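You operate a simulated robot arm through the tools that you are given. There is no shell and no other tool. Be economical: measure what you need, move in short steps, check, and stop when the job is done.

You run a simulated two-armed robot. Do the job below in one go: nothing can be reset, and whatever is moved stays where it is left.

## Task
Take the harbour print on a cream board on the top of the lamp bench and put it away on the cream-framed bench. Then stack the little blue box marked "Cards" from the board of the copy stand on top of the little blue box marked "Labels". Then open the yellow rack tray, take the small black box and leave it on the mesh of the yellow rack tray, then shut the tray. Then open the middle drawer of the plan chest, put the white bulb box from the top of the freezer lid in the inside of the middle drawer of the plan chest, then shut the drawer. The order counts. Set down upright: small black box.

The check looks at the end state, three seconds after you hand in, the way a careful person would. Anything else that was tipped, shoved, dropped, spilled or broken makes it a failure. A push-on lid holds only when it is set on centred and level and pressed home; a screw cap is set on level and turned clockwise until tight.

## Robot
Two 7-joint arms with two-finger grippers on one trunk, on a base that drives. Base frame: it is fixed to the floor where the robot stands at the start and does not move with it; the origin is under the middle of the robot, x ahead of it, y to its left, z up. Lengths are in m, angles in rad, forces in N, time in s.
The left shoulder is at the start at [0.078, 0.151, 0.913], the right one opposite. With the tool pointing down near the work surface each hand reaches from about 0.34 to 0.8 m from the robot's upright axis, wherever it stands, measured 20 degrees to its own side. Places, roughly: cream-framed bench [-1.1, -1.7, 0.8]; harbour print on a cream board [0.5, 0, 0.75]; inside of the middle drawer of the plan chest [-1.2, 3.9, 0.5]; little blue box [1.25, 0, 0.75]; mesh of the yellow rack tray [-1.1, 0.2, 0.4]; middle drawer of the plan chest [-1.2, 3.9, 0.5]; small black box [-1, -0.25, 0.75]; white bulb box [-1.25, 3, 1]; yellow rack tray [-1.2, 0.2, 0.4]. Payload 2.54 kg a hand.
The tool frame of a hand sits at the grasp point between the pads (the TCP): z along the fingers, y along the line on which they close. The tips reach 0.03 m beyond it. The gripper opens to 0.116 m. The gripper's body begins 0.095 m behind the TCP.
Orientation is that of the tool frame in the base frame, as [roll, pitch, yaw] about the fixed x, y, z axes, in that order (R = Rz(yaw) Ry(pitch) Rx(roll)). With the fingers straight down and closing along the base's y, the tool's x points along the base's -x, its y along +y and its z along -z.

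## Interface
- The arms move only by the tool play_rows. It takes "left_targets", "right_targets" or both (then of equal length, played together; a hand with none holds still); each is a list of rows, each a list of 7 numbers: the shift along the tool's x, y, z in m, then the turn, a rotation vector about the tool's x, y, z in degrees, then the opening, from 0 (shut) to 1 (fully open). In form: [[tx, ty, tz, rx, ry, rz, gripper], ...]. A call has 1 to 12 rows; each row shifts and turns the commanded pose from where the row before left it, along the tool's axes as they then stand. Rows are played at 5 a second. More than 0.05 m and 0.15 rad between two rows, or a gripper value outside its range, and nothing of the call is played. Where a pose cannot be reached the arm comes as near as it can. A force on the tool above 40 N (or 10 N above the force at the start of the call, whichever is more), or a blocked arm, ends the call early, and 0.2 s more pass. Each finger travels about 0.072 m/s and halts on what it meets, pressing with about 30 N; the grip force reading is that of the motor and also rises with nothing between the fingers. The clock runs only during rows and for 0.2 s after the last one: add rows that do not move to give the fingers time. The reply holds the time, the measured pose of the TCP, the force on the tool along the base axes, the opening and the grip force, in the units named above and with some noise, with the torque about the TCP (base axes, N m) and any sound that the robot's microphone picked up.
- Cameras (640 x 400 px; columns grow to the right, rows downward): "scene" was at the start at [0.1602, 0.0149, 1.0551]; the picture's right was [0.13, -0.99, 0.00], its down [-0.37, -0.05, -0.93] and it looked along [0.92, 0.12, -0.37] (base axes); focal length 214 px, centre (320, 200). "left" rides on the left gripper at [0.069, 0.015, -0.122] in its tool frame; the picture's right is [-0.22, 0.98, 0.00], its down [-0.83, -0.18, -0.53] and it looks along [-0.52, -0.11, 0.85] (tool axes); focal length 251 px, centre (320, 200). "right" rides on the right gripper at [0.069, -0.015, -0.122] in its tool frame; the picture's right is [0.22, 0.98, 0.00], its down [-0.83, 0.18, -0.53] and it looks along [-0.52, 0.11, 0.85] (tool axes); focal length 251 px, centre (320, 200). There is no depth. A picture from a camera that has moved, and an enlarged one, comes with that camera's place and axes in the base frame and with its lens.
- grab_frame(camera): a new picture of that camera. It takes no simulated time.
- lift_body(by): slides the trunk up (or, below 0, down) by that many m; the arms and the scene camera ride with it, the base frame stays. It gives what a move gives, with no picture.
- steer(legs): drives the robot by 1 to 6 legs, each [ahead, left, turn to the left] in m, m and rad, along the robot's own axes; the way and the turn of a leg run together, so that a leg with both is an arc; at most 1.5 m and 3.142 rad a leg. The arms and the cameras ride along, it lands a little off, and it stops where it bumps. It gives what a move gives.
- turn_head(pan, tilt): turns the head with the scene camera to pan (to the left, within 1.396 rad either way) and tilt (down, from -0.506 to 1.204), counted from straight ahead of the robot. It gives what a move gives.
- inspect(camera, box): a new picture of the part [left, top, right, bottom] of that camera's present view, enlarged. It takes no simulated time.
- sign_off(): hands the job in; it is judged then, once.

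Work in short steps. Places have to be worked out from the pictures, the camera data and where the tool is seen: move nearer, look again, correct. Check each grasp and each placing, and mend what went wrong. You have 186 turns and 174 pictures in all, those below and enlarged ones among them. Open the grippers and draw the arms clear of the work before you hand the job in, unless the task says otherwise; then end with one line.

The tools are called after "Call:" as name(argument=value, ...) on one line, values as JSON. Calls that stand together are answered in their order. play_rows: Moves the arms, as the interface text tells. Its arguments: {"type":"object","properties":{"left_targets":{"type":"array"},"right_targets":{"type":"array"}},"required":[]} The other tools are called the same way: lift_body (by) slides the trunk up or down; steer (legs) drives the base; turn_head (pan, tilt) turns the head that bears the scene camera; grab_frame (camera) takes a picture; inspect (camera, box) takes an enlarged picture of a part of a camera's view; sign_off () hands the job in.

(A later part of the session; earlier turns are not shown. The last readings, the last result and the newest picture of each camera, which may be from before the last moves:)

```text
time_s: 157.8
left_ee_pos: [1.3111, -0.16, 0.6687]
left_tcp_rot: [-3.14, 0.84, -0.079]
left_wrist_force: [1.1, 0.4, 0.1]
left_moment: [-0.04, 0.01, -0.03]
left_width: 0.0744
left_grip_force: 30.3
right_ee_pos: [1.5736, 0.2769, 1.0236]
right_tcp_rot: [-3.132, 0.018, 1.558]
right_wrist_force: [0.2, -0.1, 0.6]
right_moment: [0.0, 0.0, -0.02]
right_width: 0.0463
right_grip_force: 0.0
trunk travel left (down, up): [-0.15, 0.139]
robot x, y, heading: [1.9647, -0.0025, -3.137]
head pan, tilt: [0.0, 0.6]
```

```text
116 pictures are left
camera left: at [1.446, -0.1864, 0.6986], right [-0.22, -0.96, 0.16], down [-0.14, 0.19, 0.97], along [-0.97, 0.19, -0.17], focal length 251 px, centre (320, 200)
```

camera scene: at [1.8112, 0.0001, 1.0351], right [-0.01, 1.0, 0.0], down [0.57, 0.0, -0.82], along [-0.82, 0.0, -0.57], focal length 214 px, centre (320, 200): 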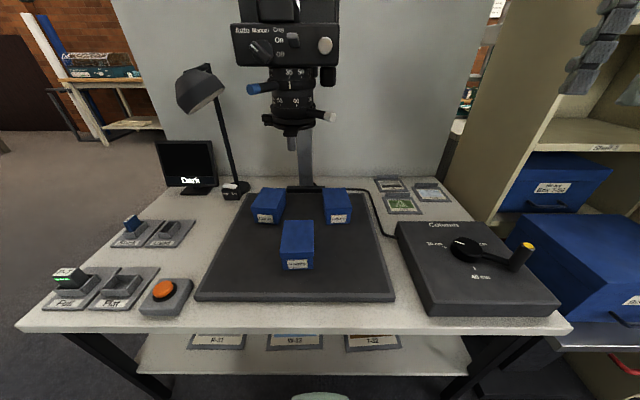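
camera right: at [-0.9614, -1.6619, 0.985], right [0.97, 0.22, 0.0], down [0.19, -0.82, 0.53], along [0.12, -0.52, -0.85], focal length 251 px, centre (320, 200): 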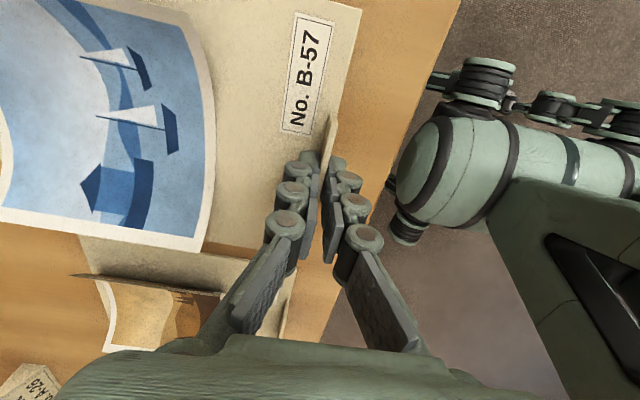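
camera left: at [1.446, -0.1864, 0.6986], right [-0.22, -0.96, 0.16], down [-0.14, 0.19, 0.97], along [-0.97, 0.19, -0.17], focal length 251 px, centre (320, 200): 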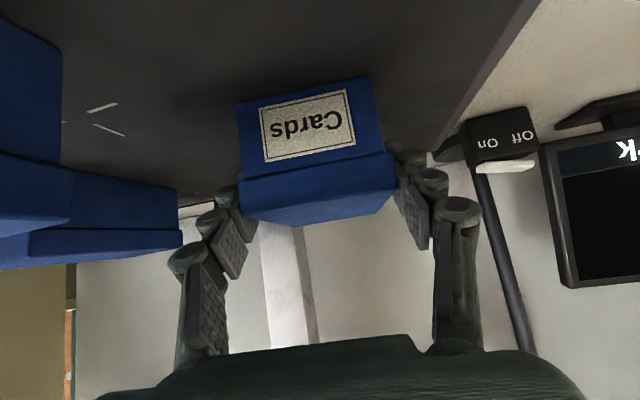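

Grip is firm (0.074). I lift 3 cm, pull the right hand back as well, and check.

Call:
play_rows(left_targets=[[-0.0075, 0, -0.0067, 0, 0, 0, 0.3], [-0.0075, 0, -0.0067, 0, 0, 0, 0.3], [-0.0075, 0, -0.0067, 0, 0, 0, 0.3], [0, 0, 0, 0, 0, 0, 0.3]], right_targets=[[0, 0.03, 0, 0, 0, 0, 0.4], [0, 0.03, 0, 0, 0, 0, 0.4], [0, 0.03, 0, 0, 0, 0, 0.4], [0, 0, 0, 0, 0, 0, 0.4]])

Call:
grab_frame(camera="left")

Call:
grab_frame(camera="scene")

```text
time_s: 158.8
left_ee_pos: [1.31, -0.1597, 0.701]
left_tcp_rot: [-3.136, 0.842, -0.079]
left_wrist_force: [-0.4, -0.2, -1.7]
left_moment: [0.01, -0.07, 0.03]
left_width: 0.0743
left_grip_force: 30.4
right_ee_pos: [1.664, 0.2777, 1.0217]
right_tcp_rot: [-3.131, 0.017, 1.558]
right_wrist_force: [-0.1, 0.3, -0.5]
right_moment: [0.02, 0.02, -0.01]
right_width: 0.0462
right_grip_force: 0.1
trunk travel left (down, up): [-0.15, 0.139]
robot x, y, heading: [1.969, -0.0006, -3.138]
head pan, tilt: [0.0, 0.6]
```

```text
115 pictures are left
camera left: at [1.4449, -0.1873, 0.729], right [-0.22, -0.96, 0.16], down [-0.14, 0.19, 0.97], along [-0.97, 0.19, -0.17], focal length 251 px, centre (320, 200)
```

left: 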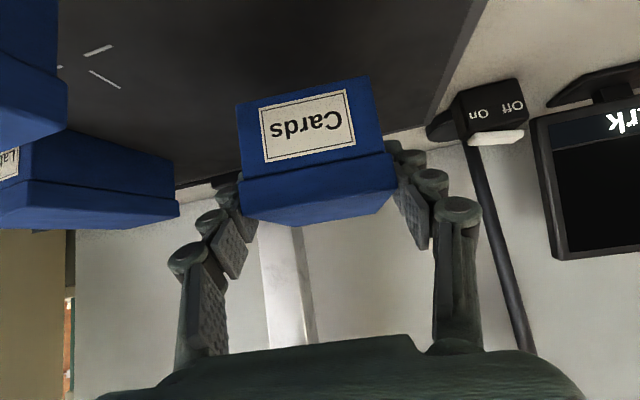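

```text
114 pictures are left
camera scene: at [1.8112, -0.0001, 1.0352], right [-0.01, 1.0, 0.0], down [0.56, 0.0, -0.83], along [-0.83, 0.0, -0.56], focal length 214 px, centre (320, 200)
```

scene: 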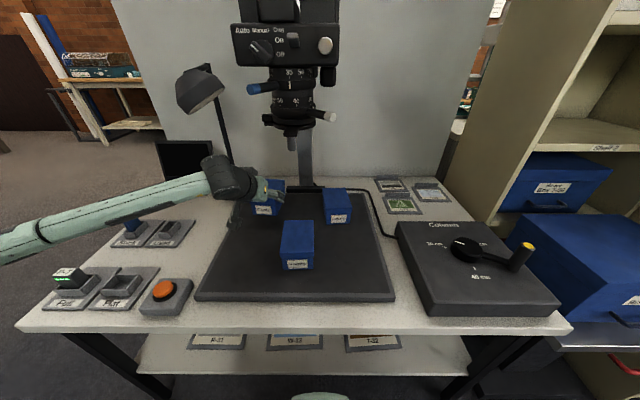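

Held well, but with this tilt the wrist would come too near the copy camera at Labels. I set the box back down, tilt the hand 9° flatter, shift 1.8 cm outward, and regrasp.

Call:
play_rows(left_targets=[[0.0075, 0, 0.0067, 0, 0, 0, 0.3], [0.0075, 0, 0.0067, 0, 0, 0, 0.3], [0.0065, 0, 0.006, 0, 0, 0, 0.3], [0, 0, 0, 0, 0, 0, 0.3]])

Call:
play_rows(left_targets=[[0, 0, 0, 0, 0, 0, 0.6], [0, 0, 0, 0, 0, 0, 0.85], [0, 0, 0, 0, 0, 0, 0.85], [0, 0, 0, 0, -4.5, 0, 0.85], [0, 0, 0, 0, -4.5, 0, 0.85], [0.008, 0, -0.016, 0, 0, 0, 0.85], [0, 0, 0, 0, 0, 0, 0.85]])

Call:
grab_frame(camera="left")

Call:
inspect(camera="scene", box=[184, 130, 344, 230])

```text
time_s: 159.8
left_ee_pos: [1.31, -0.1607, 0.6706]
left_tcp_rot: [-3.139, 0.841, -0.077]
left_wrist_force: [0.1, -0.5, -0.9]
left_moment: [0.0, -0.05, 0.0]
left_width: 0.0744
left_grip_force: 29.9
right_ee_pos: [1.663, 0.2765, 1.0227]
right_tcp_rot: [-3.132, 0.018, 1.558]
right_wrist_force: [0.2, 0.1, 0.0]
right_moment: [0.01, -0.03, 0.0]
right_width: 0.0465
right_grip_force: 0.1
trunk travel left (down, up): [-0.15, 0.139]
robot x, y, heading: [1.9672, -0.0008, -3.138]
head pan, tilt: [0.0, 0.6]
```

```text
time_s: 161.4
left_ee_pos: [1.3266, -0.1623, 0.6731]
left_tcp_rot: [-3.136, 0.999, -0.076]
left_wrist_force: [-0.5, -0.6, -0.7]
left_moment: [-0.02, 0.0, 0.02]
left_width: 0.0987
left_grip_force: 0.1
right_ee_pos: [1.662, 0.2768, 1.0226]
right_tcp_rot: [-3.133, 0.018, 1.558]
right_wrist_force: [0.1, -0.1, -0.5]
right_moment: [0.03, 0.0, -0.02]
right_width: 0.0465
right_grip_force: 0.1
trunk travel left (down, up): [-0.15, 0.139]
robot x, y, heading: [1.9684, -0.0046, -3.134]
head pan, tilt: [0.0, 0.6]
```

```text
113 pictures are left
camera left: at [1.4651, -0.1891, 0.6799], right [-0.19, -0.96, 0.18], down [0.02, 0.18, 0.98], along [-0.98, 0.19, -0.02], focal length 251 px, centre (320, 200)
```

left: 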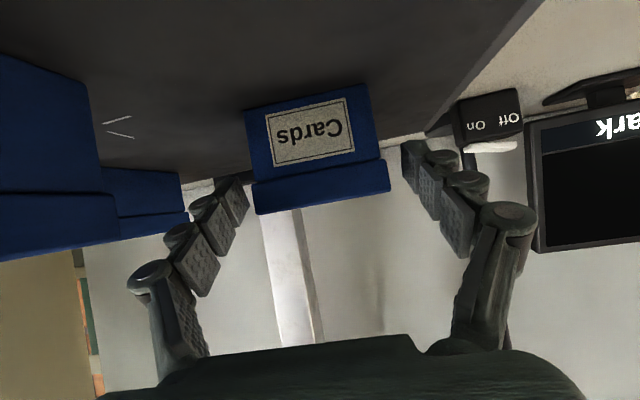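

```text
4.00 times, centred on (264, 180) of scene
camera zoom: at [1.8113, 0.0, 1.0352], right [-0.01, 1.0, 0.0], down [0.56, 0.0, -0.83], along [-0.83, 0.0, -0.56], focal length 858 px, centre (544, 280)
```

zoom: 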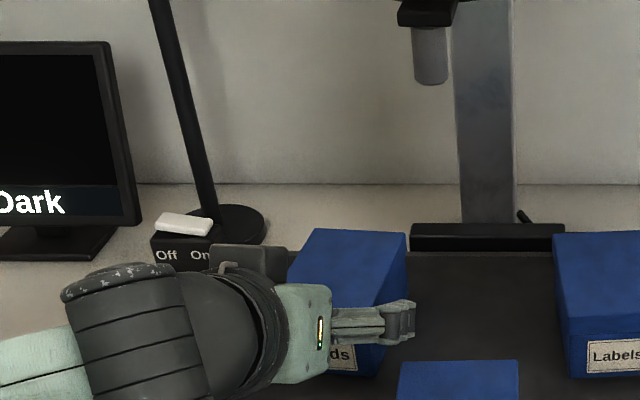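

Still straddling. I push in 8 mm, close, and lift 3 cm to verify.

Call:
play_rows(left_targets=[[0, 0, 0.008, 0, 0, 0, 0.85], [0, 0, 0, 0, 0, 0, 0.6], [0, 0, 0, 0, 0, 0, 0.4], [0, 0, 0, 0, 0, 0, 0.3], [0, 0, 0, 0, 0, 0, 0.3], [0, 0, 0, 0, 0, 0, 0.3]])

Call:
play_rows(left_targets=[[-0.0084, 0, -0.0054, 0, 0, 0, 0.3], [-0.0084, 0, -0.0054, 0, 0, 0, 0.3], [-0.0084, 0, -0.0054, 0, 0, 0, 0.3], [0, 0, 0, 0, 0, 0, 0.3]])

Call:
grab_frame(camera="left")

```text
time_s: 162.8
left_ee_pos: [1.3217, -0.1609, 0.6687]
left_tcp_rot: [-3.136, 1.0, -0.078]
left_wrist_force: [0.5, -0.8, 0.5]
left_moment: [-0.1, 0.04, -0.01]
left_width: 0.0738
left_grip_force: 30.2
right_ee_pos: [1.6619, 0.2768, 1.0215]
right_tcp_rot: [-3.133, 0.018, 1.556]
right_wrist_force: [0.2, 0.3, -0.3]
right_moment: [0.0, -0.01, 0.01]
right_width: 0.0463
right_grip_force: 0.1
trunk travel left (down, up): [-0.15, 0.139]
robot x, y, heading: [1.9694, -0.0017, -3.133]
head pan, tilt: [0.0, 0.6]
```

```text
time_s: 163.8
left_ee_pos: [1.3212, -0.161, 0.6972]
left_tcp_rot: [-3.137, 0.998, -0.075]
left_wrist_force: [0.3, 0.3, -1.4]
left_moment: [0.01, -0.07, 0.0]
left_width: 0.0743
left_grip_force: 30.3
right_ee_pos: [1.6622, 0.2771, 1.0225]
right_tcp_rot: [-3.13, 0.018, 1.56]
right_wrist_force: [0.1, 0.3, -0.3]
right_moment: [-0.01, -0.01, -0.02]
right_width: 0.0465
right_grip_force: 0.0
trunk travel left (down, up): [-0.15, 0.139]
robot x, y, heading: [1.9674, -0.0029, -3.135]
head pan, tilt: [0.0, 0.6]
```

```text
111 pictures are left
camera left: at [1.4588, -0.1884, 0.7053], right [-0.19, -0.96, 0.18], down [0.02, 0.18, 0.98], along [-0.98, 0.19, -0.02], focal length 251 px, centre (320, 200)
```

left: 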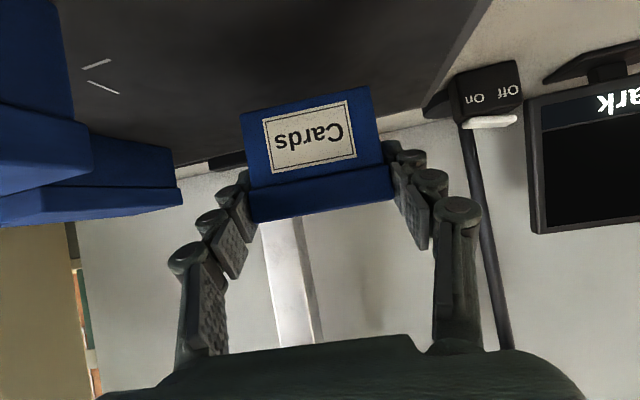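

Held. I back the base 0.25 m (staying under the lens), raise the box 6 cm, and strafe.

Call:
steer(legs=[[-0.25, 0, 0]])

Call:
play_rows(left_targets=[[-0.0168, 0, -0.0108, 0, 0, 0, 0.3], [-0.0168, 0, -0.0108, 0, 0, 0, 0.3], [-0.0168, 0, -0.0108, 0, 0, 0, 0.3], [0, -0.03, 0, 0, 0, 0, 0.3], [0, -0.03, 0, 0, 0, 0, 0.3], [0, -0.03, 0, 0, 0, 0, 0.3], [0, 0, 0, 0, 0, 0, 0.3]])

Call:
steer(legs=[[0, -0.11, 0]])

Call:
grab_frame(camera="scene")

Call:
grab_frame(camera="left")

```text
time_s: 165.7
left_ee_pos: [1.5717, -0.1622, 0.6982]
left_tcp_rot: [-3.136, 0.999, -0.073]
left_wrist_force: [0.5, -0.4, -2.0]
left_moment: [-0.04, -0.08, -0.02]
left_width: 0.0741
left_grip_force: 29.8
right_ee_pos: [1.9105, 0.2771, 1.0219]
right_tcp_rot: [-3.132, 0.017, 1.562]
right_wrist_force: [-0.2, 0.0, -0.2]
right_moment: [-0.05, -0.01, 0.0]
right_width: 0.0463
right_grip_force: 0.0
trunk travel left (down, up): [-0.15, 0.139]
robot x, y, heading: [2.2183, -0.0024, -3.137]
head pan, tilt: [0.0, 0.6]
```

```text
time_s: 167.3
left_ee_pos: [1.5795, -0.0715, 0.7591]
left_tcp_rot: [-3.139, 0.998, -0.074]
left_wrist_force: [0.6, -0.3, -1.9]
left_moment: [-0.03, -0.05, -0.03]
left_width: 0.0741
left_grip_force: 30.7
right_ee_pos: [1.911, 0.2771, 1.0224]
right_tcp_rot: [-3.132, 0.017, 1.563]
right_wrist_force: [-0.4, 0.2, 0.9]
right_moment: [0.01, -0.03, 0.03]
right_width: 0.0461
right_grip_force: 0.1
trunk travel left (down, up): [-0.15, 0.139]
robot x, y, heading: [2.2185, 0.0009, -3.133]
head pan, tilt: [0.0, 0.6]
```

```text
time_s: 169.0
left_ee_pos: [1.5764, 0.0398, 0.7583]
left_tcp_rot: [-3.137, 0.998, -0.078]
left_wrist_force: [-0.1, 0.1, -1.9]
left_moment: [-0.03, -0.07, 0.01]
left_width: 0.0742
left_grip_force: 29.9
right_ee_pos: [1.9112, 0.3873, 1.022]
right_tcp_rot: [-3.131, 0.019, 1.56]
right_wrist_force: [0.1, 0.0, 0.0]
right_moment: [-0.01, -0.02, 0.04]
right_width: 0.0467
right_grip_force: 0.1
trunk travel left (down, up): [-0.15, 0.139]
robot x, y, heading: [2.2144, 0.1087, -3.138]
head pan, tilt: [0.0, 0.6]
```

```text
110 pictures are left
camera scene: at [2.0599, 0.1109, 1.0352], right [-0.01, 1.0, 0.0], down [0.57, 0.0, -0.82], along [-0.82, -0.01, -0.57], focal length 214 px, centre (320, 200)
```

scene: 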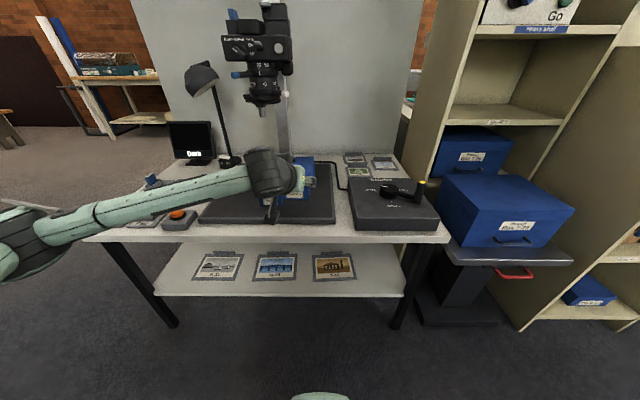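

```text
109 pictures are left
camera left: at [1.7152, 0.0129, 0.7661], right [-0.19, -0.96, 0.18], down [0.02, 0.18, 0.98], along [-0.98, 0.19, -0.02], focal length 251 px, centre (320, 200)
```

left: 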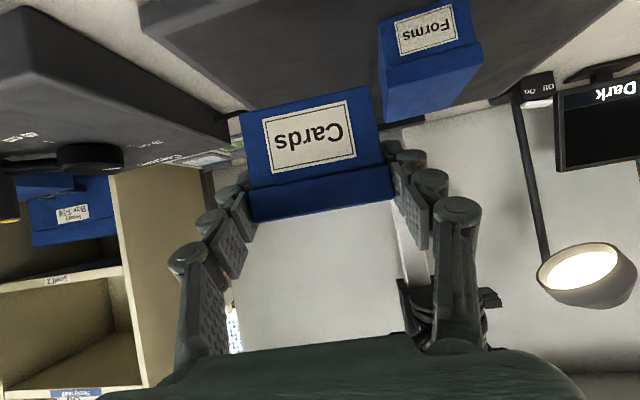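

I rotate the box +9° to match Labels' yaw, then drive forward 0.22 m with the box above the others' tops.

Call:
play_rows(left_targets=[[0, 0, 0, -3.7, 0, -2.4, 0.3], [0, 0, 0, -3.7, 0, -2.4, 0.3], [0, 0, 0, 0, 0, 0, 0.3]])

Call:
steer(legs=[[0.21, 0, 0]])

Call:
grab_frame(camera="scene")

Call:
inspect(camera="scene", box=[200, 130, 360, 230])

```text
time_s: 169.8
left_ee_pos: [1.5777, 0.0391, 0.7583]
left_tcp_rot: [-3.137, 0.997, 0.077]
left_wrist_force: [0.7, -0.1, -1.7]
left_moment: [0.0, -0.02, 0.0]
left_width: 0.0744
left_grip_force: 30.7
right_ee_pos: [1.9106, 0.3869, 1.0227]
right_tcp_rot: [-3.131, 0.019, 1.559]
right_wrist_force: [0.1, -0.5, 0.0]
right_moment: [0.01, -0.03, 0.03]
right_width: 0.0462
right_grip_force: 0.1
trunk travel left (down, up): [-0.15, 0.139]
robot x, y, heading: [2.2122, 0.1071, -3.14]
head pan, tilt: [0.0, 0.6]
```

```text
time_s: 171.4
left_ee_pos: [1.3694, 0.0389, 0.7584]
left_tcp_rot: [-3.137, 0.999, 0.078]
left_wrist_force: [-0.1, 0.1, -1.7]
left_moment: [0.0, -0.08, 0.0]
left_width: 0.0741
left_grip_force: 30.6
right_ee_pos: [1.7019, 0.3861, 1.0226]
right_tcp_rot: [-3.132, 0.019, 1.56]
right_wrist_force: [-0.7, -0.3, 0.2]
right_moment: [-0.01, 0.03, -0.01]
right_width: 0.0465
right_grip_force: 0.0
trunk travel left (down, up): [-0.15, 0.139]
robot x, y, heading: [2.0109, 0.1099, -3.14]
head pan, tilt: [0.0, 0.6]
```

```text
108 pictures are left
camera scene: at [1.8517, 0.1098, 1.0351], right [-0.01, 1.0, 0.0], down [0.57, 0.0, -0.82], along [-0.82, 0.0, -0.57], focal length 214 px, centre (320, 200)
```

scene: 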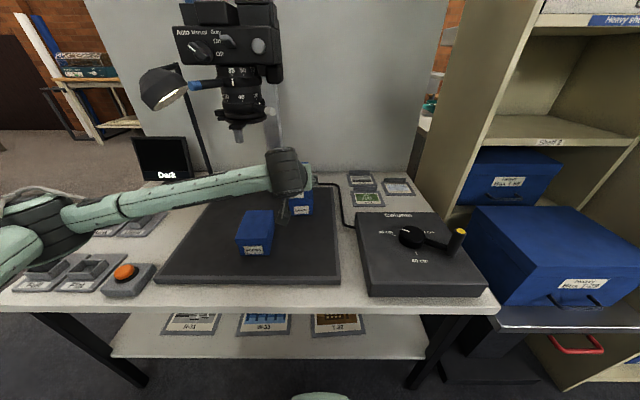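

```text
4.00 times, centred on (280, 180) of scene
camera zoom: at [1.8517, 0.1098, 1.0351], right [-0.01, 1.0, 0.0], down [0.57, 0.0, -0.82], along [-0.82, 0.0, -0.57], focal length 858 px, centre (480, 280)
```

zoom: 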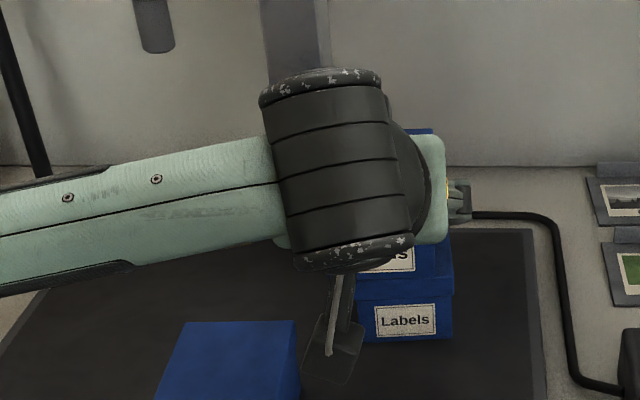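

I move 4.4 cm in and 1.2 cm to the side so Cards sits over Labels, still above it, and check both views.

Call:
play_rows(left_targets=[[-0.008, -0.005, 0.012, 0, 0, 0, 0.3], [-0.008, -0.005, 0.012, 0, 0, 0, 0.3], [-0.0076, -0.005, 0.012, 0, 0, 0, 0.3], [0.0092, 0, 0.006, 0, 0, 0, 0.3], [0.0092, 0, 0.006, 0, 0, 0, 0.3], [0, 0, 0, 0, 0, 0, 0.3]])

Call:
inspect(camera="scene", box=[200, 130, 360, 230])

Call:
grab_frame(camera="left")

```text
time_s: 172.8
left_ee_pos: [1.3255, 0.0504, 0.7361]
left_tcp_rot: [-3.136, 0.998, 0.077]
left_wrist_force: [-0.1, -0.6, -1.3]
left_moment: [0.0, -0.05, -0.02]
left_width: 0.0741
left_grip_force: 30.0
right_ee_pos: [1.7026, 0.3873, 1.0229]
right_tcp_rot: [-3.13, 0.017, 1.557]
right_wrist_force: [-0.8, 0.4, 0.3]
right_moment: [0.02, 0.0, -0.01]
right_width: 0.0464
right_grip_force: 0.2
trunk travel left (down, up): [-0.15, 0.139]
robot x, y, heading: [2.0072, 0.1123, -3.139]
head pan, tilt: [0.0, 0.6]
```

```text
4.00 times, centred on (280, 180) of scene
camera zoom: at [1.8519, 0.1098, 1.0352], right [-0.01, 1.0, 0.0], down [0.57, 0.0, -0.82], along [-0.82, 0.0, -0.57], focal length 858 px, centre (480, 280)
```

zoom: 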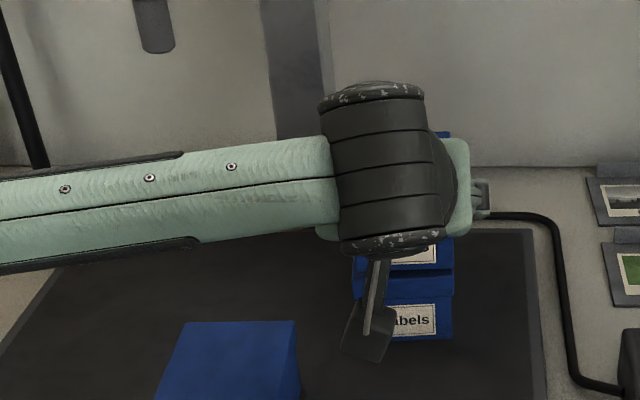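

```text
105 pictures are left
camera left: at [1.4652, 0.0441, 0.7436], right [-0.04, -0.98, 0.18], down [-0.01, 0.18, 0.98], along [-1.0, 0.04, -0.02], focal length 251 px, centre (320, 200)
```

left: 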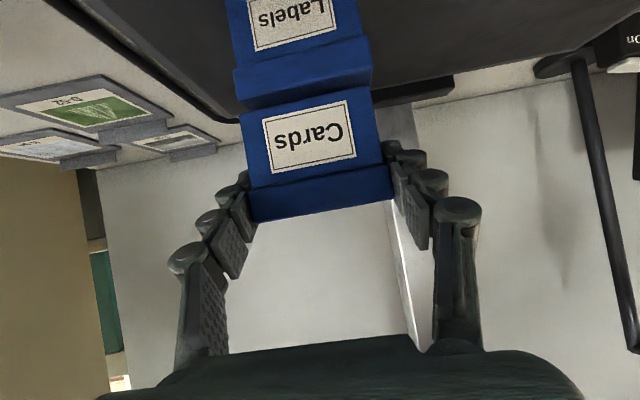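

The hand view shows Labels right beneath, Cards ~1 cm too far forward and ~1 cm above. I move 1 cm in and lower 6 mm.

Call:
play_rows(left_targets=[[-0.0052, 0, 0.008, 0, 0, 0, 0.3], [0.005, 0, 0.0033, 0, 0, 0, 0.3], [0, 0, 0, 0, 0, 0, 0.3]])

Call:
play_rows(left_targets=[[0.0017, 0, 0.0011, 0, 0, 0, 0.3], [0, 0, 0, 0, 0, 0, 0.3]])

Call:
grab_frame(camera="left")

```text
time_s: 173.6
left_ee_pos: [1.3159, 0.0488, 0.7299]
left_tcp_rot: [-3.135, 1.0, 0.079]
left_wrist_force: [0.0, 0.6, -1.3]
left_moment: [-0.03, -0.05, 0.02]
left_width: 0.0741
left_grip_force: 30.1
right_ee_pos: [1.7037, 0.386, 1.0232]
right_tcp_rot: [-3.131, 0.019, 1.557]
right_wrist_force: [0.5, -0.4, -0.1]
right_moment: [0.0, 0.0, 0.0]
right_width: 0.0463
right_grip_force: 0.0
trunk travel left (down, up): [-0.15, 0.139]
robot x, y, heading: [2.0103, 0.1109, -3.138]
head pan, tilt: [0.0, 0.6]
```

```text
time_s: 174.2
left_ee_pos: [1.3151, 0.0498, 0.7287]
left_tcp_rot: [-3.138, 0.999, 0.079]
left_wrist_force: [-0.4, -1.0, 1.2]
left_moment: [-0.13, 0.14, 0.06]
left_width: 0.0742
left_grip_force: 29.7
right_ee_pos: [1.703, 0.3868, 1.0236]
right_tcp_rot: [-3.13, 0.017, 1.56]
right_wrist_force: [-0.2, 0.0, 0.0]
right_moment: [0.01, -0.02, 0.0]
right_width: 0.0464
right_grip_force: 0.1
trunk travel left (down, up): [-0.15, 0.139]
robot x, y, heading: [2.0075, 0.1026, -3.136]
head pan, tilt: [0.0, 0.6]
```

```text
104 pictures are left
camera left: at [1.4562, 0.0435, 0.7364], right [-0.04, -0.98, 0.18], down [-0.01, 0.18, 0.98], along [-1.0, 0.04, -0.02], focal length 251 px, centre (320, 200)
```

left: 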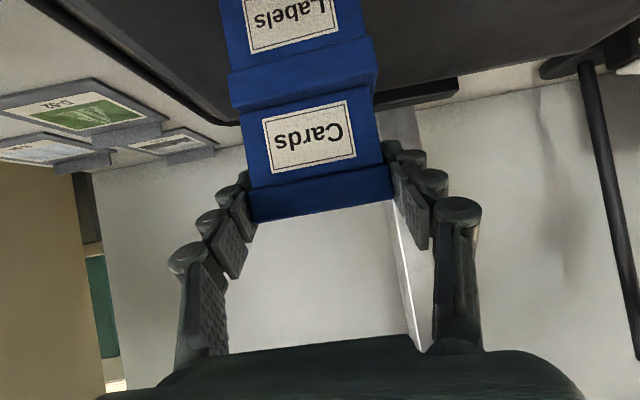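

Cards is centred on Labels and just touching. I lower 1 mm, release, and check.

Call:
play_rows(left_targets=[[0.0008, 0, 0.0006, 0, 0, 0, 0.3], [0, 0, 0, 0, 0, 0, 0.6], [0, 0, 0, 0, 0, 0, 0.75], [0, 0, 0, 0, 0, 0, 0.85], [0, 0, 0, 0, 0, 0, 0.85], [0, 0, -0.02, 0, 0, 0, 0.85], [0, 0, -0.03, 0, 0, 0, 0.85], [0, 0, 0, 0, 0, 0, 0.85]])

Call:
grab_frame(camera="left")

```text
time_s: 176.0
left_ee_pos: [1.3563, 0.0523, 0.7546]
left_tcp_rot: [-3.136, 0.999, 0.077]
left_wrist_force: [0.7, -0.4, 0.4]
left_moment: [-0.04, 0.0, -0.01]
left_width: 0.0985
left_grip_force: 0.0
right_ee_pos: [1.7029, 0.387, 1.0223]
right_tcp_rot: [-3.13, 0.017, 1.557]
right_wrist_force: [0.5, -0.8, 0.0]
right_moment: [-0.03, -0.02, 0.01]
right_width: 0.0465
right_grip_force: 0.0
trunk travel left (down, up): [-0.15, 0.139]
robot x, y, heading: [2.0096, 0.1075, -3.135]
head pan, tilt: [0.0, 0.6]
```

```text
103 pictures are left
camera left: at [1.4972, 0.0468, 0.7624], right [-0.04, -0.98, 0.18], down [-0.01, 0.18, 0.98], along [-1.0, 0.04, -0.02], focal length 251 px, centre (320, 200)
```

left: 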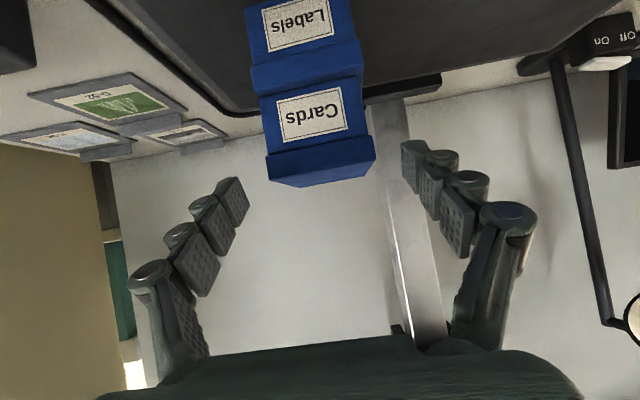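

Stack is good. I back off and fold the left hand up again.

Call:
steer(legs=[[-0.25, 0, 0]])

Call:
play_rows(left_targets=[[-0.04, 0.02, -0.02, 0, 8.1, 0, 1], [-0.04, 0.02, -0.02, 0, 8.1, 0, 1], [-0.03, 0.02, -0.03, 0, 8.1, 0, 1], [-0.02, 0.02, -0.04, 0, 8.1, 0, 1], [0, 0.02, -0.04, 0, 8.1, 0, 1], [0.02, 0.02, -0.04, 0, 8.1, 0, 1], [0.03, 0.02, -0.04, 0, 8.6, 0, 1], [0.04, 0.02, -0.02, 0, 0, 0, 1], [0.04, 0, 0, 0, 0, 0, 1], [0, 0, 0, 0, 0, 0, 1]])

Call:
inspect(camera="scene", box=[180, 100, 380, 225])

```text
time_s: 177.8
left_ee_pos: [1.6094, 0.0536, 0.755]
left_tcp_rot: [-3.137, 0.998, 0.08]
left_wrist_force: [0.1, 0.5, 0.8]
left_moment: [-0.03, -0.03, -0.05]
left_width: 0.0987
left_grip_force: 0.0
right_ee_pos: [1.9548, 0.387, 1.0221]
right_tcp_rot: [-3.13, 0.018, 1.558]
right_wrist_force: [0.3, -0.7, 0.7]
right_moment: [0.01, 0.03, 0.0]
right_width: 0.0465
right_grip_force: 0.1
trunk travel left (down, up): [-0.15, 0.139]
robot x, y, heading: [2.2592, 0.1087, -3.133]
head pan, tilt: [0.0, 0.6]
```

```text
refused: row 7 steps farther than a row can; nothing moved
```

```text
3.20 times, centred on (280, 162) of scene
camera zoom: at [2.1037, 0.1111, 1.0352], right [-0.01, 1.0, 0.0], down [0.56, 0.0, -0.83], along [-0.83, -0.01, -0.56], focal length 686 px, centre (448, 320)
```

zoom: 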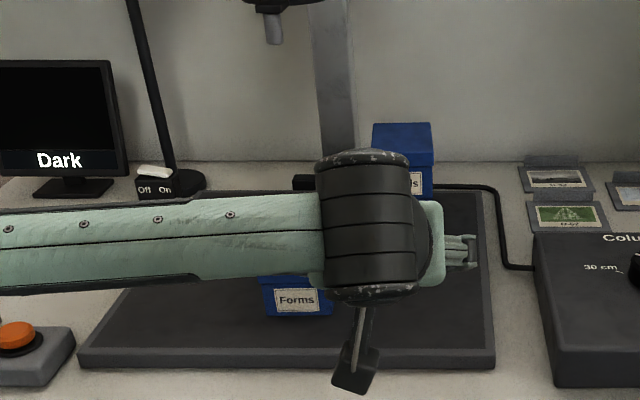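

I redo the fold: first straight up, then rotate to vertical.

Call:
play_rows(left_targets=[[-0.0336, 0, -0.0218, 0, 0, 0, 1], [-0.0336, 0, -0.0218, 0, 0, 0, 1], [-0.0336, 0, -0.0218, 0, 0, 0, 1], [-0.0336, 0, -0.0218, 0, 0, 0, 1], [-0.0336, 0, -0.0218, 0, 0, 0, 1], [0, 0.02, 0, 0, 8.1, 0, 1], [0, 0.02, 0, 0, 8.1, 0, 1], [0, 0.02, 0, 0, 8.1, 0, 1], [0, 0.02, 0, 0, 8.1, 0, 1], [0, 0.02, 0, 0, 8.1, 0, 1], [0, 0.02, 0, 0, 8.1, 0, 1], [0, 0.02, 0, 0, 8.3, 0, 1]])

Call:
inspect(camera="scene", box=[180, 100, 380, 225])

```text
time_s: 180.4
left_ee_pos: [1.6204, -0.0865, 0.9552]
left_tcp_rot: [-3.139, 0.005, 0.073]
left_wrist_force: [0.0, -0.3, -0.5]
left_moment: [-0.04, 0.03, -0.01]
left_width: 0.1159
left_grip_force: 0.1
right_ee_pos: [1.9551, 0.3876, 1.022]
right_tcp_rot: [-3.131, 0.017, 1.559]
right_wrist_force: [-0.5, -1.1, -0.4]
right_moment: [-0.05, 0.09, -0.01]
right_width: 0.0464
right_grip_force: 0.1
trunk travel left (down, up): [-0.15, 0.139]
robot x, y, heading: [2.2573, 0.1084, -3.134]
head pan, tilt: [0.0, 0.6]
```

```text
3.20 times, centred on (280, 162) of scene
camera zoom: at [2.1038, 0.1112, 1.0352], right [-0.01, 1.0, 0.0], down [0.56, 0.0, -0.83], along [-0.83, -0.01, -0.56], focal length 686 px, centre (448, 320)
```

zoom: 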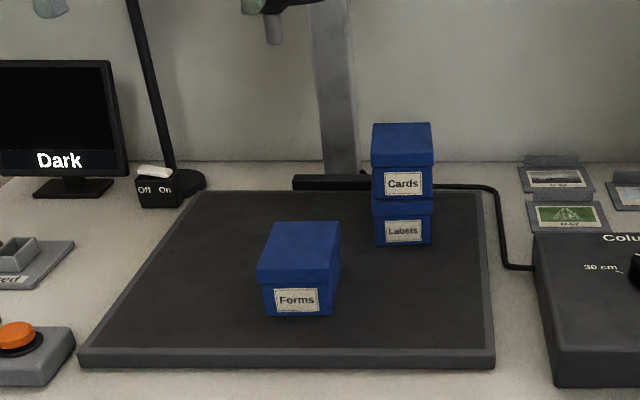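

Everything is fine there. I retract the left hand and retrace my route past the table corner.

Call:
play_rows(left_targets=[[0.04, 0.01, -0.02, 0, 0, 0, 1], [0.04, 0.01, -0.02, 0, 0, 0, 1], [0.04, 0.01, -0.02, 0, 0, 0, 1], [0.04, 0.01, -0.02, 0, 0, 0, 1], [0.03, 0.02, -0.02, 0, 0, 0, 1], [0.03, 0.02, -0.02, 0, 0, 0, 1]])

Call:
steer(legs=[[0.07, 0.74, 0], [0, 0, -0.761]])

Call:
steer(legs=[[0, 0.35, 0], [0, 0.4, 0]])

```text
time_s: 181.8
left_ee_pos: [1.8442, -0.1502, 1.0721]
left_tcp_rot: [-3.139, 0.006, 0.074]
left_wrist_force: [0.1, 0.5, 0.2]
left_moment: [0.01, 0.01, -0.02]
left_width: 0.1159
left_grip_force: 0.0
right_ee_pos: [1.9546, 0.388, 1.0233]
right_tcp_rot: [-3.13, 0.018, 1.559]
right_wrist_force: [0.6, 0.7, 0.0]
right_moment: [0.01, 0.01, 0.01]
right_width: 0.0465
right_grip_force: 0.1
trunk travel left (down, up): [-0.15, 0.139]
robot x, y, heading: [2.2623, 0.1089, -3.139]
head pan, tilt: [0.0, 0.6]
```

```text
time_s: 191.4
left_ee_pos: [1.7105, -0.5255, 1.0728]
left_tcp_rot: [-3.138, 0.005, -0.698]
left_wrist_force: [0.2, 0.0, 0.4]
left_moment: [0.02, 0.0, -0.01]
left_width: 0.1159
left_grip_force: 0.2
right_ee_pos: [2.167, -0.2168, 1.0229]
right_tcp_rot: [-3.131, 0.016, 0.784]
right_wrist_force: [-0.1, 0.2, 0.1]
right_moment: [-0.01, -0.03, 0.04]
right_width: 0.0464
right_grip_force: 0.1
trunk travel left (down, up): [-0.15, 0.139]
robot x, y, heading: [2.1898, -0.6318, 2.374]
head pan, tilt: [0.0, 0.6]
```

```text
time_s: 199.4
left_ee_pos: [1.1858, -1.0696, 1.073]
left_tcp_rot: [-3.138, 0.005, -0.697]
left_wrist_force: [0.5, 0.0, 0.8]
left_moment: [0.02, -0.01, -0.01]
left_width: 0.1161
left_grip_force: 0.0
right_ee_pos: [1.641, -0.761, 1.0223]
right_tcp_rot: [-3.13, 0.02, 0.788]
right_wrist_force: [0.6, 0.6, 0.9]
right_moment: [-0.02, 0.05, -0.02]
right_width: 0.0462
right_grip_force: 0.1
trunk travel left (down, up): [-0.15, 0.139]
robot x, y, heading: [1.6642, -1.1689, 2.376]
head pan, tilt: [0.0, 0.6]
```

Past the corner. I continue to the main aisle facing -x.

Call:
steer(legs=[[0.26, 0.18, 0], [0, 0, 0.766], [1.45, 0, 0], [0.15, 0, 0]])

Call:
turn_head(pan=-0.5, tilt=0.5)

Call:
grab_frame(camera="scene")

```text
time_s: 205.9
left_ee_pos: [0.7086, -1.3803, 1.0765]
left_tcp_rot: [-3.135, 0.016, 0.061]
left_wrist_force: [-0.2, -0.5, -0.1]
left_moment: [0.02, -0.03, -0.01]
left_width: 0.116
left_grip_force: 0.1
right_ee_pos: [0.8295, -0.8436, 1.0321]
right_tcp_rot: [-3.1, 0.027, 1.546]
right_wrist_force: [0.2, -0.3, -0.2]
right_moment: [-0.04, -0.04, 0.01]
right_width: 0.0465
right_grip_force: 0.1
trunk travel left (down, up): [-0.15, 0.139]
robot x, y, heading: [1.1227, -1.1272, 3.129]
head pan, tilt: [0.0, 0.6]
stopped in leg 3: the robot was blocked; the commanded pose is now the measured one
```

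```text
time_s: 206.8
left_ee_pos: [0.7095, -1.3812, 1.0774]
left_tcp_rot: [-3.134, 0.02, 0.062]
left_wrist_force: [-0.2, 0.4, 0.6]
left_moment: [0.0, 0.02, 0.02]
left_width: 0.1159
left_grip_force: 0.1
right_ee_pos: [0.8284, -0.8438, 1.0308]
right_tcp_rot: [-3.097, 0.02, 1.55]
right_wrist_force: [0.0, 0.2, -0.6]
right_moment: [-0.01, 0.0, 0.04]
right_width: 0.0463
right_grip_force: 0.1
trunk travel left (down, up): [-0.15, 0.139]
robot x, y, heading: [1.1202, -1.1231, 3.139]
head pan, tilt: [-0.499, 0.499]
```

```text
100 pictures are left
camera scene: at [0.9811, -1.0798, 1.046], right [0.48, 0.88, 0.0], down [0.41, -0.23, -0.88], along [-0.78, 0.42, -0.47], focal length 214 px, centre (320, 200)
```

scene: 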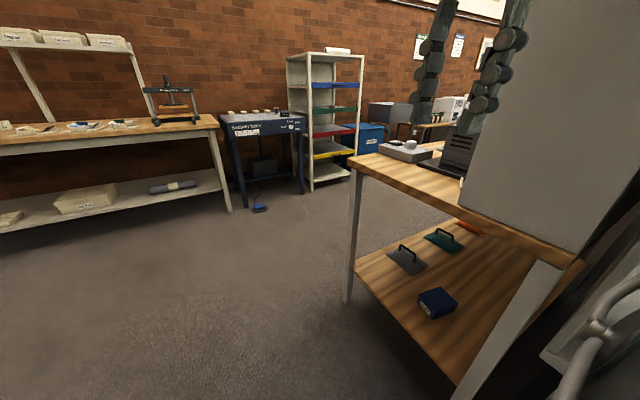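

My right elbow met the lamp bench's side panel. I back off slightly, shift 0.2 m left (away), and continue.

Call:
steer(legs=[[-0.08, 0.0, 0], [0, 0.2, 0], [1.45, 0, 0]])

Call:
grab_frame(camera="scene")

```text
time_s: 216.8
left_ee_pos: [-0.6687, -1.5913, 1.0723]
left_tcp_rot: [-3.139, 0.007, 0.077]
left_wrist_force: [-0.4, -0.5, -0.5]
left_moment: [0.0, -0.01, 0.0]
left_width: 0.116
left_grip_force: 0.0
right_ee_pos: [-0.5594, -1.053, 1.0262]
right_tcp_rot: [-3.113, 0.024, 1.562]
right_wrist_force: [-0.2, 0.1, 0.7]
right_moment: [0.01, -0.01, -0.03]
right_width: 0.0463
right_grip_force: 0.0
trunk travel left (down, up): [-0.15, 0.139]
robot x, y, heading: [-0.2512, -1.3318, -3.129]
head pan, tilt: [-0.499, 0.499]
```

```text
99 pictures are left
camera scene: at [-0.402, -1.2864, 1.0442], right [0.47, 0.88, 0.0], down [0.42, -0.23, -0.88], along [-0.77, 0.41, -0.48], focal length 214 px, centre (320, 200)
```

scene: 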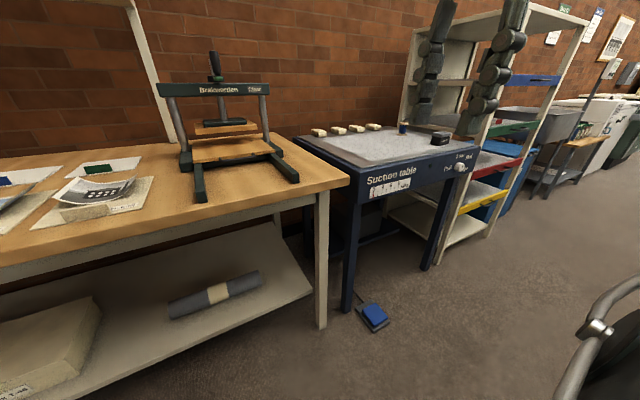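

Clear. I strafe right to the suction table and rack.

Call:
steer(legs=[[0, -1.25, 0]])

Call:
turn_head(pan=0, tilt=0.6)

Call:
grab_frame(camera="scene")

```text
time_s: 229.0
left_ee_pos: [-0.6831, -0.3474, 1.0729]
left_tcp_rot: [-3.139, 0.004, 0.089]
left_wrist_force: [-0.3, 0.3, -0.2]
left_moment: [0.01, 0.03, 0.01]
left_width: 0.1158
left_grip_force: 0.0
right_ee_pos: [-0.5795, 0.1942, 1.0255]
right_tcp_rot: [-3.114, 0.026, 1.575]
right_wrist_force: [0.2, -0.4, -0.7]
right_moment: [-0.03, 0.0, 0.01]
right_width: 0.0464
right_grip_force: 0.0
trunk travel left (down, up): [-0.15, 0.139]
robot x, y, heading: [-0.273, -0.0796, -3.12]
head pan, tilt: [-0.499, 0.499]
```

```text
time_s: 230.0
left_ee_pos: [-0.6842, -0.347, 1.0729]
left_tcp_rot: [-3.136, 0.005, 0.089]
left_wrist_force: [0.2, 0.0, 0.7]
left_moment: [-0.01, 0.02, 0.0]
left_width: 0.116
left_grip_force: 0.0
right_ee_pos: [-0.58, 0.192, 1.026]
right_tcp_rot: [-3.112, 0.024, 1.576]
right_wrist_force: [0.0, 0.4, -0.3]
right_moment: [0.0, 0.0, -0.01]
right_width: 0.0467
right_grip_force: 0.1
trunk travel left (down, up): [-0.15, 0.139]
robot x, y, heading: [-0.2692, -0.0817, -3.122]
head pan, tilt: [0.0, 0.6]
```

```text
98 pictures are left
camera scene: at [-0.4289, -0.0822, 1.0352], right [-0.02, 1.0, 0.0], down [0.56, 0.01, -0.83], along [-0.82, -0.02, -0.56], focal length 214 px, centre (320, 200)
```

scene: 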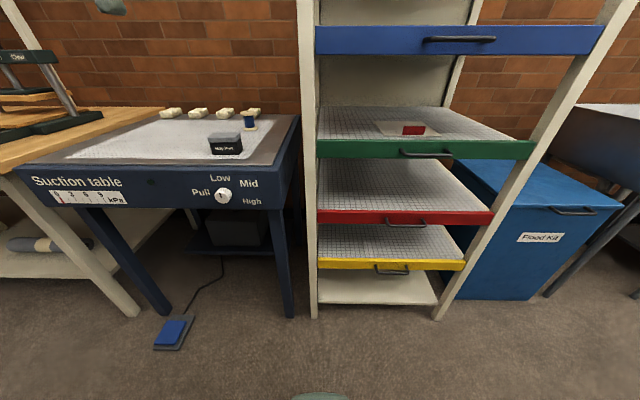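

Rack posts front at x≈-0.95; the yellow tray's bar handle is near (-0.91, 0.155, 0.41). I zoom on the handle and the black box.

Call:
inspect(camera="scene", box=[310, 190, 510, 315])

Call:
inspect(camera="scene", box=[160, 90, 320, 190])

```text
3.20 times, centred on (410, 252) of scene
camera zoom: at [-0.4289, -0.0822, 1.0352], right [-0.02, 1.0, 0.0], down [0.56, 0.01, -0.83], along [-0.82, -0.02, -0.56], focal length 686 px, centre (32, 32)
```

zoom: 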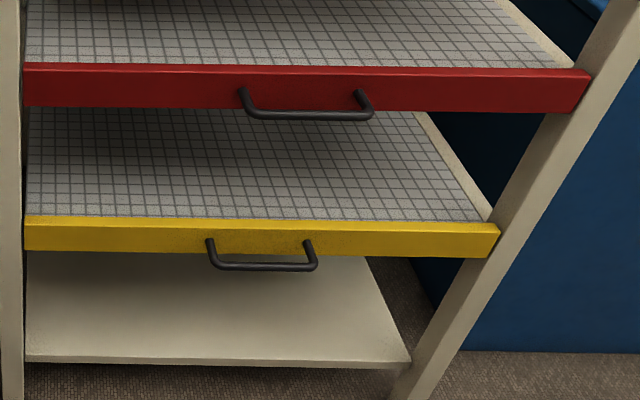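

```text
4.00 times, centred on (240, 140) of scene
camera zoom: at [-0.4289, -0.0822, 1.0352], right [-0.02, 1.0, 0.0], down [0.56, 0.01, -0.83], along [-0.82, -0.02, -0.56], focal length 858 px, centre (640, 440)
```

zoom: 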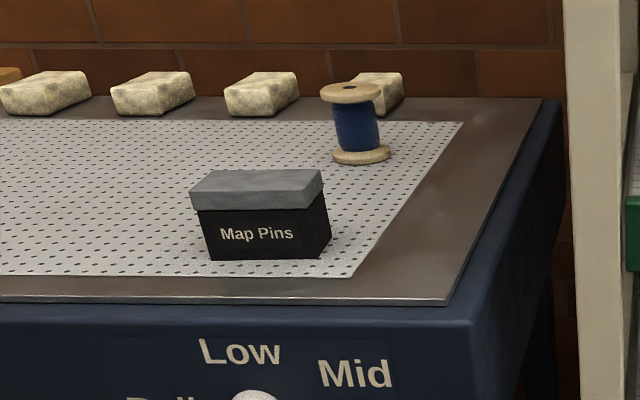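

I lower the trunk and turn the right hand to point forward with fingers closing vertically for the bar handle.

Call:
lift_body(by=-0.149)

Call:
play_rows(right_targets=[[0, 0, 0.03, 8, 0, 0, 0.6], [0, 0, 0.03, 8, 0, 0, 0.6], [0, 0, 0.03, 8, 0, 0, 0.6], [0, 0, 0.03, 8, 0, 0, 0.6], [0, 0, 0.03, 8, 0, 0, 0.6], [0, 0.02, 0.0, 8, 0, 0, 0.6], [0, 0.02, 0.0, 8, 0, 0, 0.6], [0, 0.03, 0.0, 8, 0, 0, 0.6], [0, 0.03, 0.0, 8, 0, 0, 0.6], [0, 0.03, 0.0, 8, 0, 0, 0.6], [0, 0, 0, 0, 0, 0, 0.6]])

Call:
grab_frame(camera="scene")

Call:
grab_frame(camera="right")

```text
time_s: 231.7
left_ee_pos: [-0.6838, -0.3478, 0.9242]
left_tcp_rot: [-3.138, 0.006, 0.09]
left_wrist_force: [-0.4, -0.2, 0.7]
left_moment: [0.01, -0.05, 0.0]
left_width: 0.116
left_grip_force: 0.1
right_ee_pos: [-0.5795, 0.193, 0.877]
right_tcp_rot: [-3.113, 0.024, 1.578]
right_wrist_force: [1.6, -0.2, -0.2]
right_moment: [0.01, 0.02, -0.01]
right_width: 0.0463
right_grip_force: 0.1
trunk travel left (down, up): [-0.001, 0.288]
robot x, y, heading: [-0.2719, -0.0841, -3.123]
head pan, tilt: [0.0, 0.6]
```

```text
time_s: 234.1
left_ee_pos: [-0.6832, -0.3472, 0.9245]
left_tcp_rot: [-3.138, 0.003, 0.09]
left_wrist_force: [-0.5, -0.4, 0.7]
left_moment: [-0.03, 0.03, -0.01]
left_width: 0.116
left_grip_force: 0.1
right_ee_pos: [-0.6999, 0.3426, 0.8084]
right_tcp_rot: [-1.718, 0.025, 1.577]
right_wrist_force: [0.5, -0.3, -0.2]
right_moment: [0.03, 0.01, -0.02]
right_width: 0.0697
right_grip_force: 0.0
right hand out of reach, approached as far as the arm can: row 4, 5, 6, 7, 8, 9, 10
trunk travel left (down, up): [-0.001, 0.288]
robot x, y, heading: [-0.2724, -0.0826, -3.122]
head pan, tilt: [0.0, 0.6]
```

```text
95 pictures are left
camera scene: at [-0.4289, -0.0822, 0.8862], right [-0.02, 1.0, 0.0], down [0.56, 0.01, -0.83], along [-0.82, -0.02, -0.56], focal length 214 px, centre (320, 200)
```

scene: 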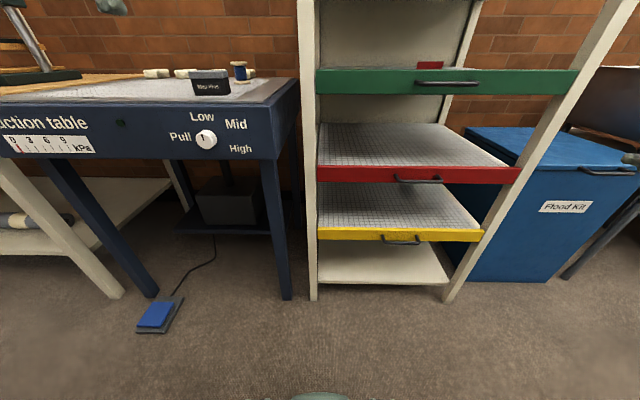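

```text
94 pictures are left
camera right: at [-0.5803, 0.4136, 0.8384], right [0.14, 0.19, -0.97], down [0.56, -0.83, -0.08], along [-0.82, -0.53, -0.22], focal length 251 px, centre (320, 200)
```

right: 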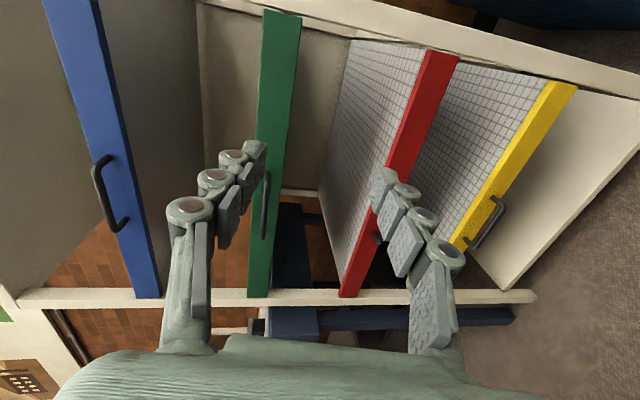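

The hand now points forward. Handle estimate (-0.92, 0.17, 0.40). I lower the hand to a pre-grasp spot in front of it.

Call:
play_rows(right_targets=[[-0.0192, 0.041, 0.0153, 0, 0, 0, 0.6], [-0.0192, 0.041, 0.0153, 0, 0, 0, 0.6], [-0.0192, 0.041, 0.0153, 0, 0, 0, 0.6], [-0.0192, 0.041, 0.0153, 0, 0, 0, 0.6], [-0.0192, 0.041, 0.0153, 0, 0, 0, 0.6], [-0.0192, 0.041, 0.0153, 0, 0, 0, 0.6], [-0.0192, 0.041, 0.0153, 0, 0, 0, 0.6], [-0.0192, 0.041, 0.0153, 0, 0, 0, 0.6], [-0.0192, 0.041, 0.0153, 0, 0, 0, 0.6], [0, 0, 0, 0, 0, 0, 0.6]])

Call:
grab_frame(camera="right")

Call:
grab_frame(camera="scene")

```text
time_s: 236.3
left_ee_pos: [-0.6843, -0.3481, 0.9239]
left_tcp_rot: [-3.138, 0.003, 0.088]
left_wrist_force: [0.1, -0.1, 0.0]
left_moment: [0.02, -0.01, -0.02]
left_width: 0.116
left_grip_force: 0.2
right_ee_pos: [-0.8047, 0.1948, 0.4301]
right_tcp_rot: [-1.717, 0.025, 1.576]
right_wrist_force: [-0.1, 0.1, 0.6]
right_moment: [0.04, 0.01, -0.01]
right_width: 0.0696
right_grip_force: 0.1
right hand out of reach, approached as far as the arm can: row 1, 2, 3
trunk travel left (down, up): [-0.001, 0.288]
robot x, y, heading: [-0.2701, -0.0813, -3.12]
head pan, tilt: [0.0, 0.6]
```

```text
93 pictures are left
camera right: at [-0.6871, 0.2637, 0.4601], right [0.14, 0.19, -0.97], down [0.56, -0.83, -0.08], along [-0.82, -0.53, -0.22], focal length 251 px, centre (320, 200)
```

right: 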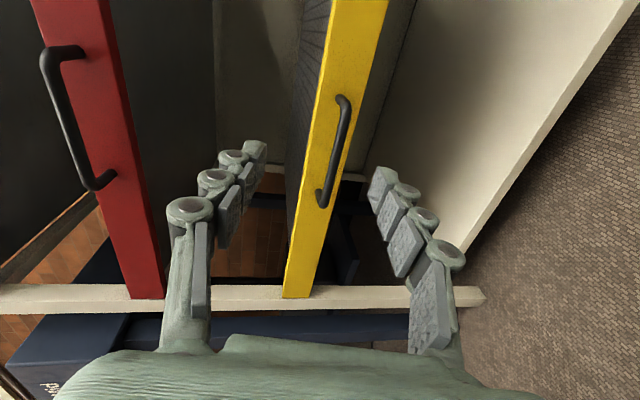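

```text
92 pictures are left
camera scene: at [-0.4289, -0.0823, 0.8862], right [-0.02, 1.0, 0.0], down [0.56, 0.01, -0.83], along [-0.82, -0.02, -0.56], focal length 214 px, centre (320, 200)
```

scene: 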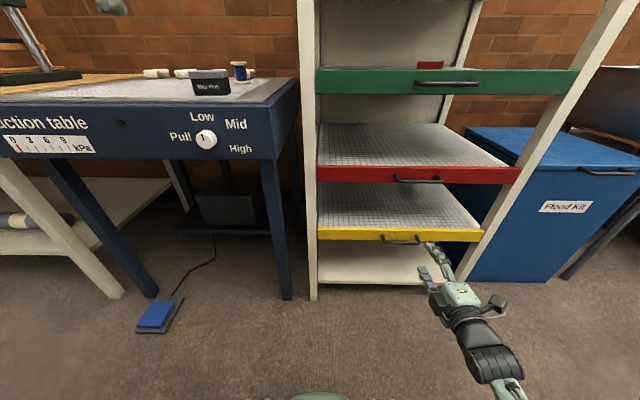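

Handle refined to about (-0.915, 0.172, 0.392). I align laterally/vertically and advance half way.

Call:
play_rows(right_targets=[[-0.0125, 0.011, 0.0, 0, 0, 0, 0.6], [-0.0125, 0.011, 0.02, 0, 0, 0, 0.6], [0, 0, 0.03, 0, 0, 0, 0.6], [0, 0, 0, 0, 0, 0, 0.6]])

Call:
grab_frame(camera="right")

Call:
inspect(camera="scene", box=[330, 200, 490, 300])

```text
time_s: 237.3
left_ee_pos: [-0.6834, -0.3475, 0.9236]
left_tcp_rot: [-3.137, 0.006, 0.089]
left_wrist_force: [0.1, 1.0, 0.4]
left_moment: [0.01, 0.0, -0.01]
left_width: 0.1161
left_grip_force: 0.0
right_ee_pos: [-0.8536, 0.1679, 0.4032]
right_tcp_rot: [-1.716, 0.025, 1.575]
right_wrist_force: [0.2, -0.2, 0.5]
right_moment: [0.0, -0.01, 0.01]
right_width: 0.0696
right_grip_force: 0.0
trunk travel left (down, up): [-0.001, 0.288]
robot x, y, heading: [-0.2714, -0.0835, -3.123]
head pan, tilt: [0.0, 0.6]
```

```text
91 pictures are left
camera right: at [-0.7345, 0.2391, 0.4325], right [0.14, 0.19, -0.97], down [0.56, -0.83, -0.08], along [-0.82, -0.53, -0.22], focal length 251 px, centre (320, 200)
```

right: 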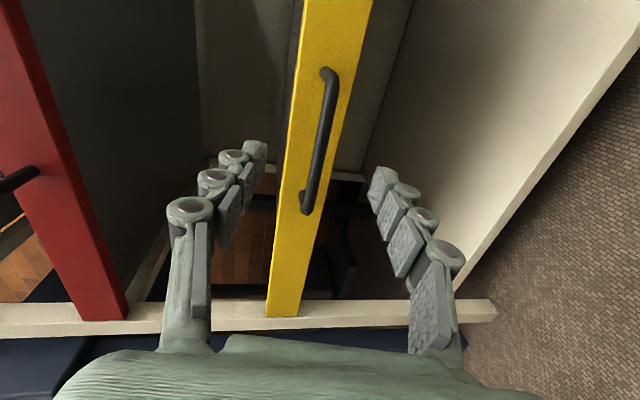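

```text
4.00 times, centred on (410, 250) of scene
camera zoom: at [-0.4288, -0.0823, 0.8862], right [-0.02, 1.0, 0.0], down [0.56, 0.01, -0.83], along [-0.82, -0.02, -0.56], focal length 858 px, centre (-40, 0)
```

zoom: 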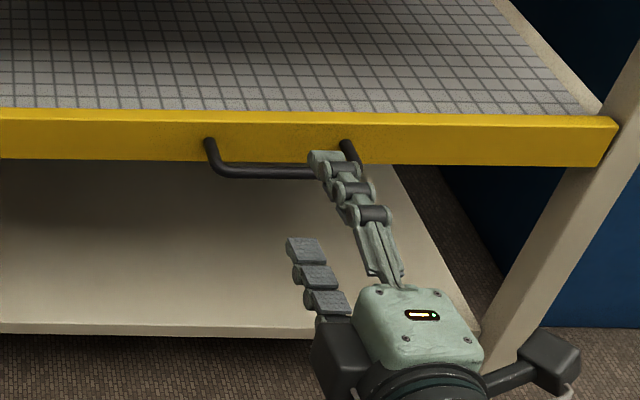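

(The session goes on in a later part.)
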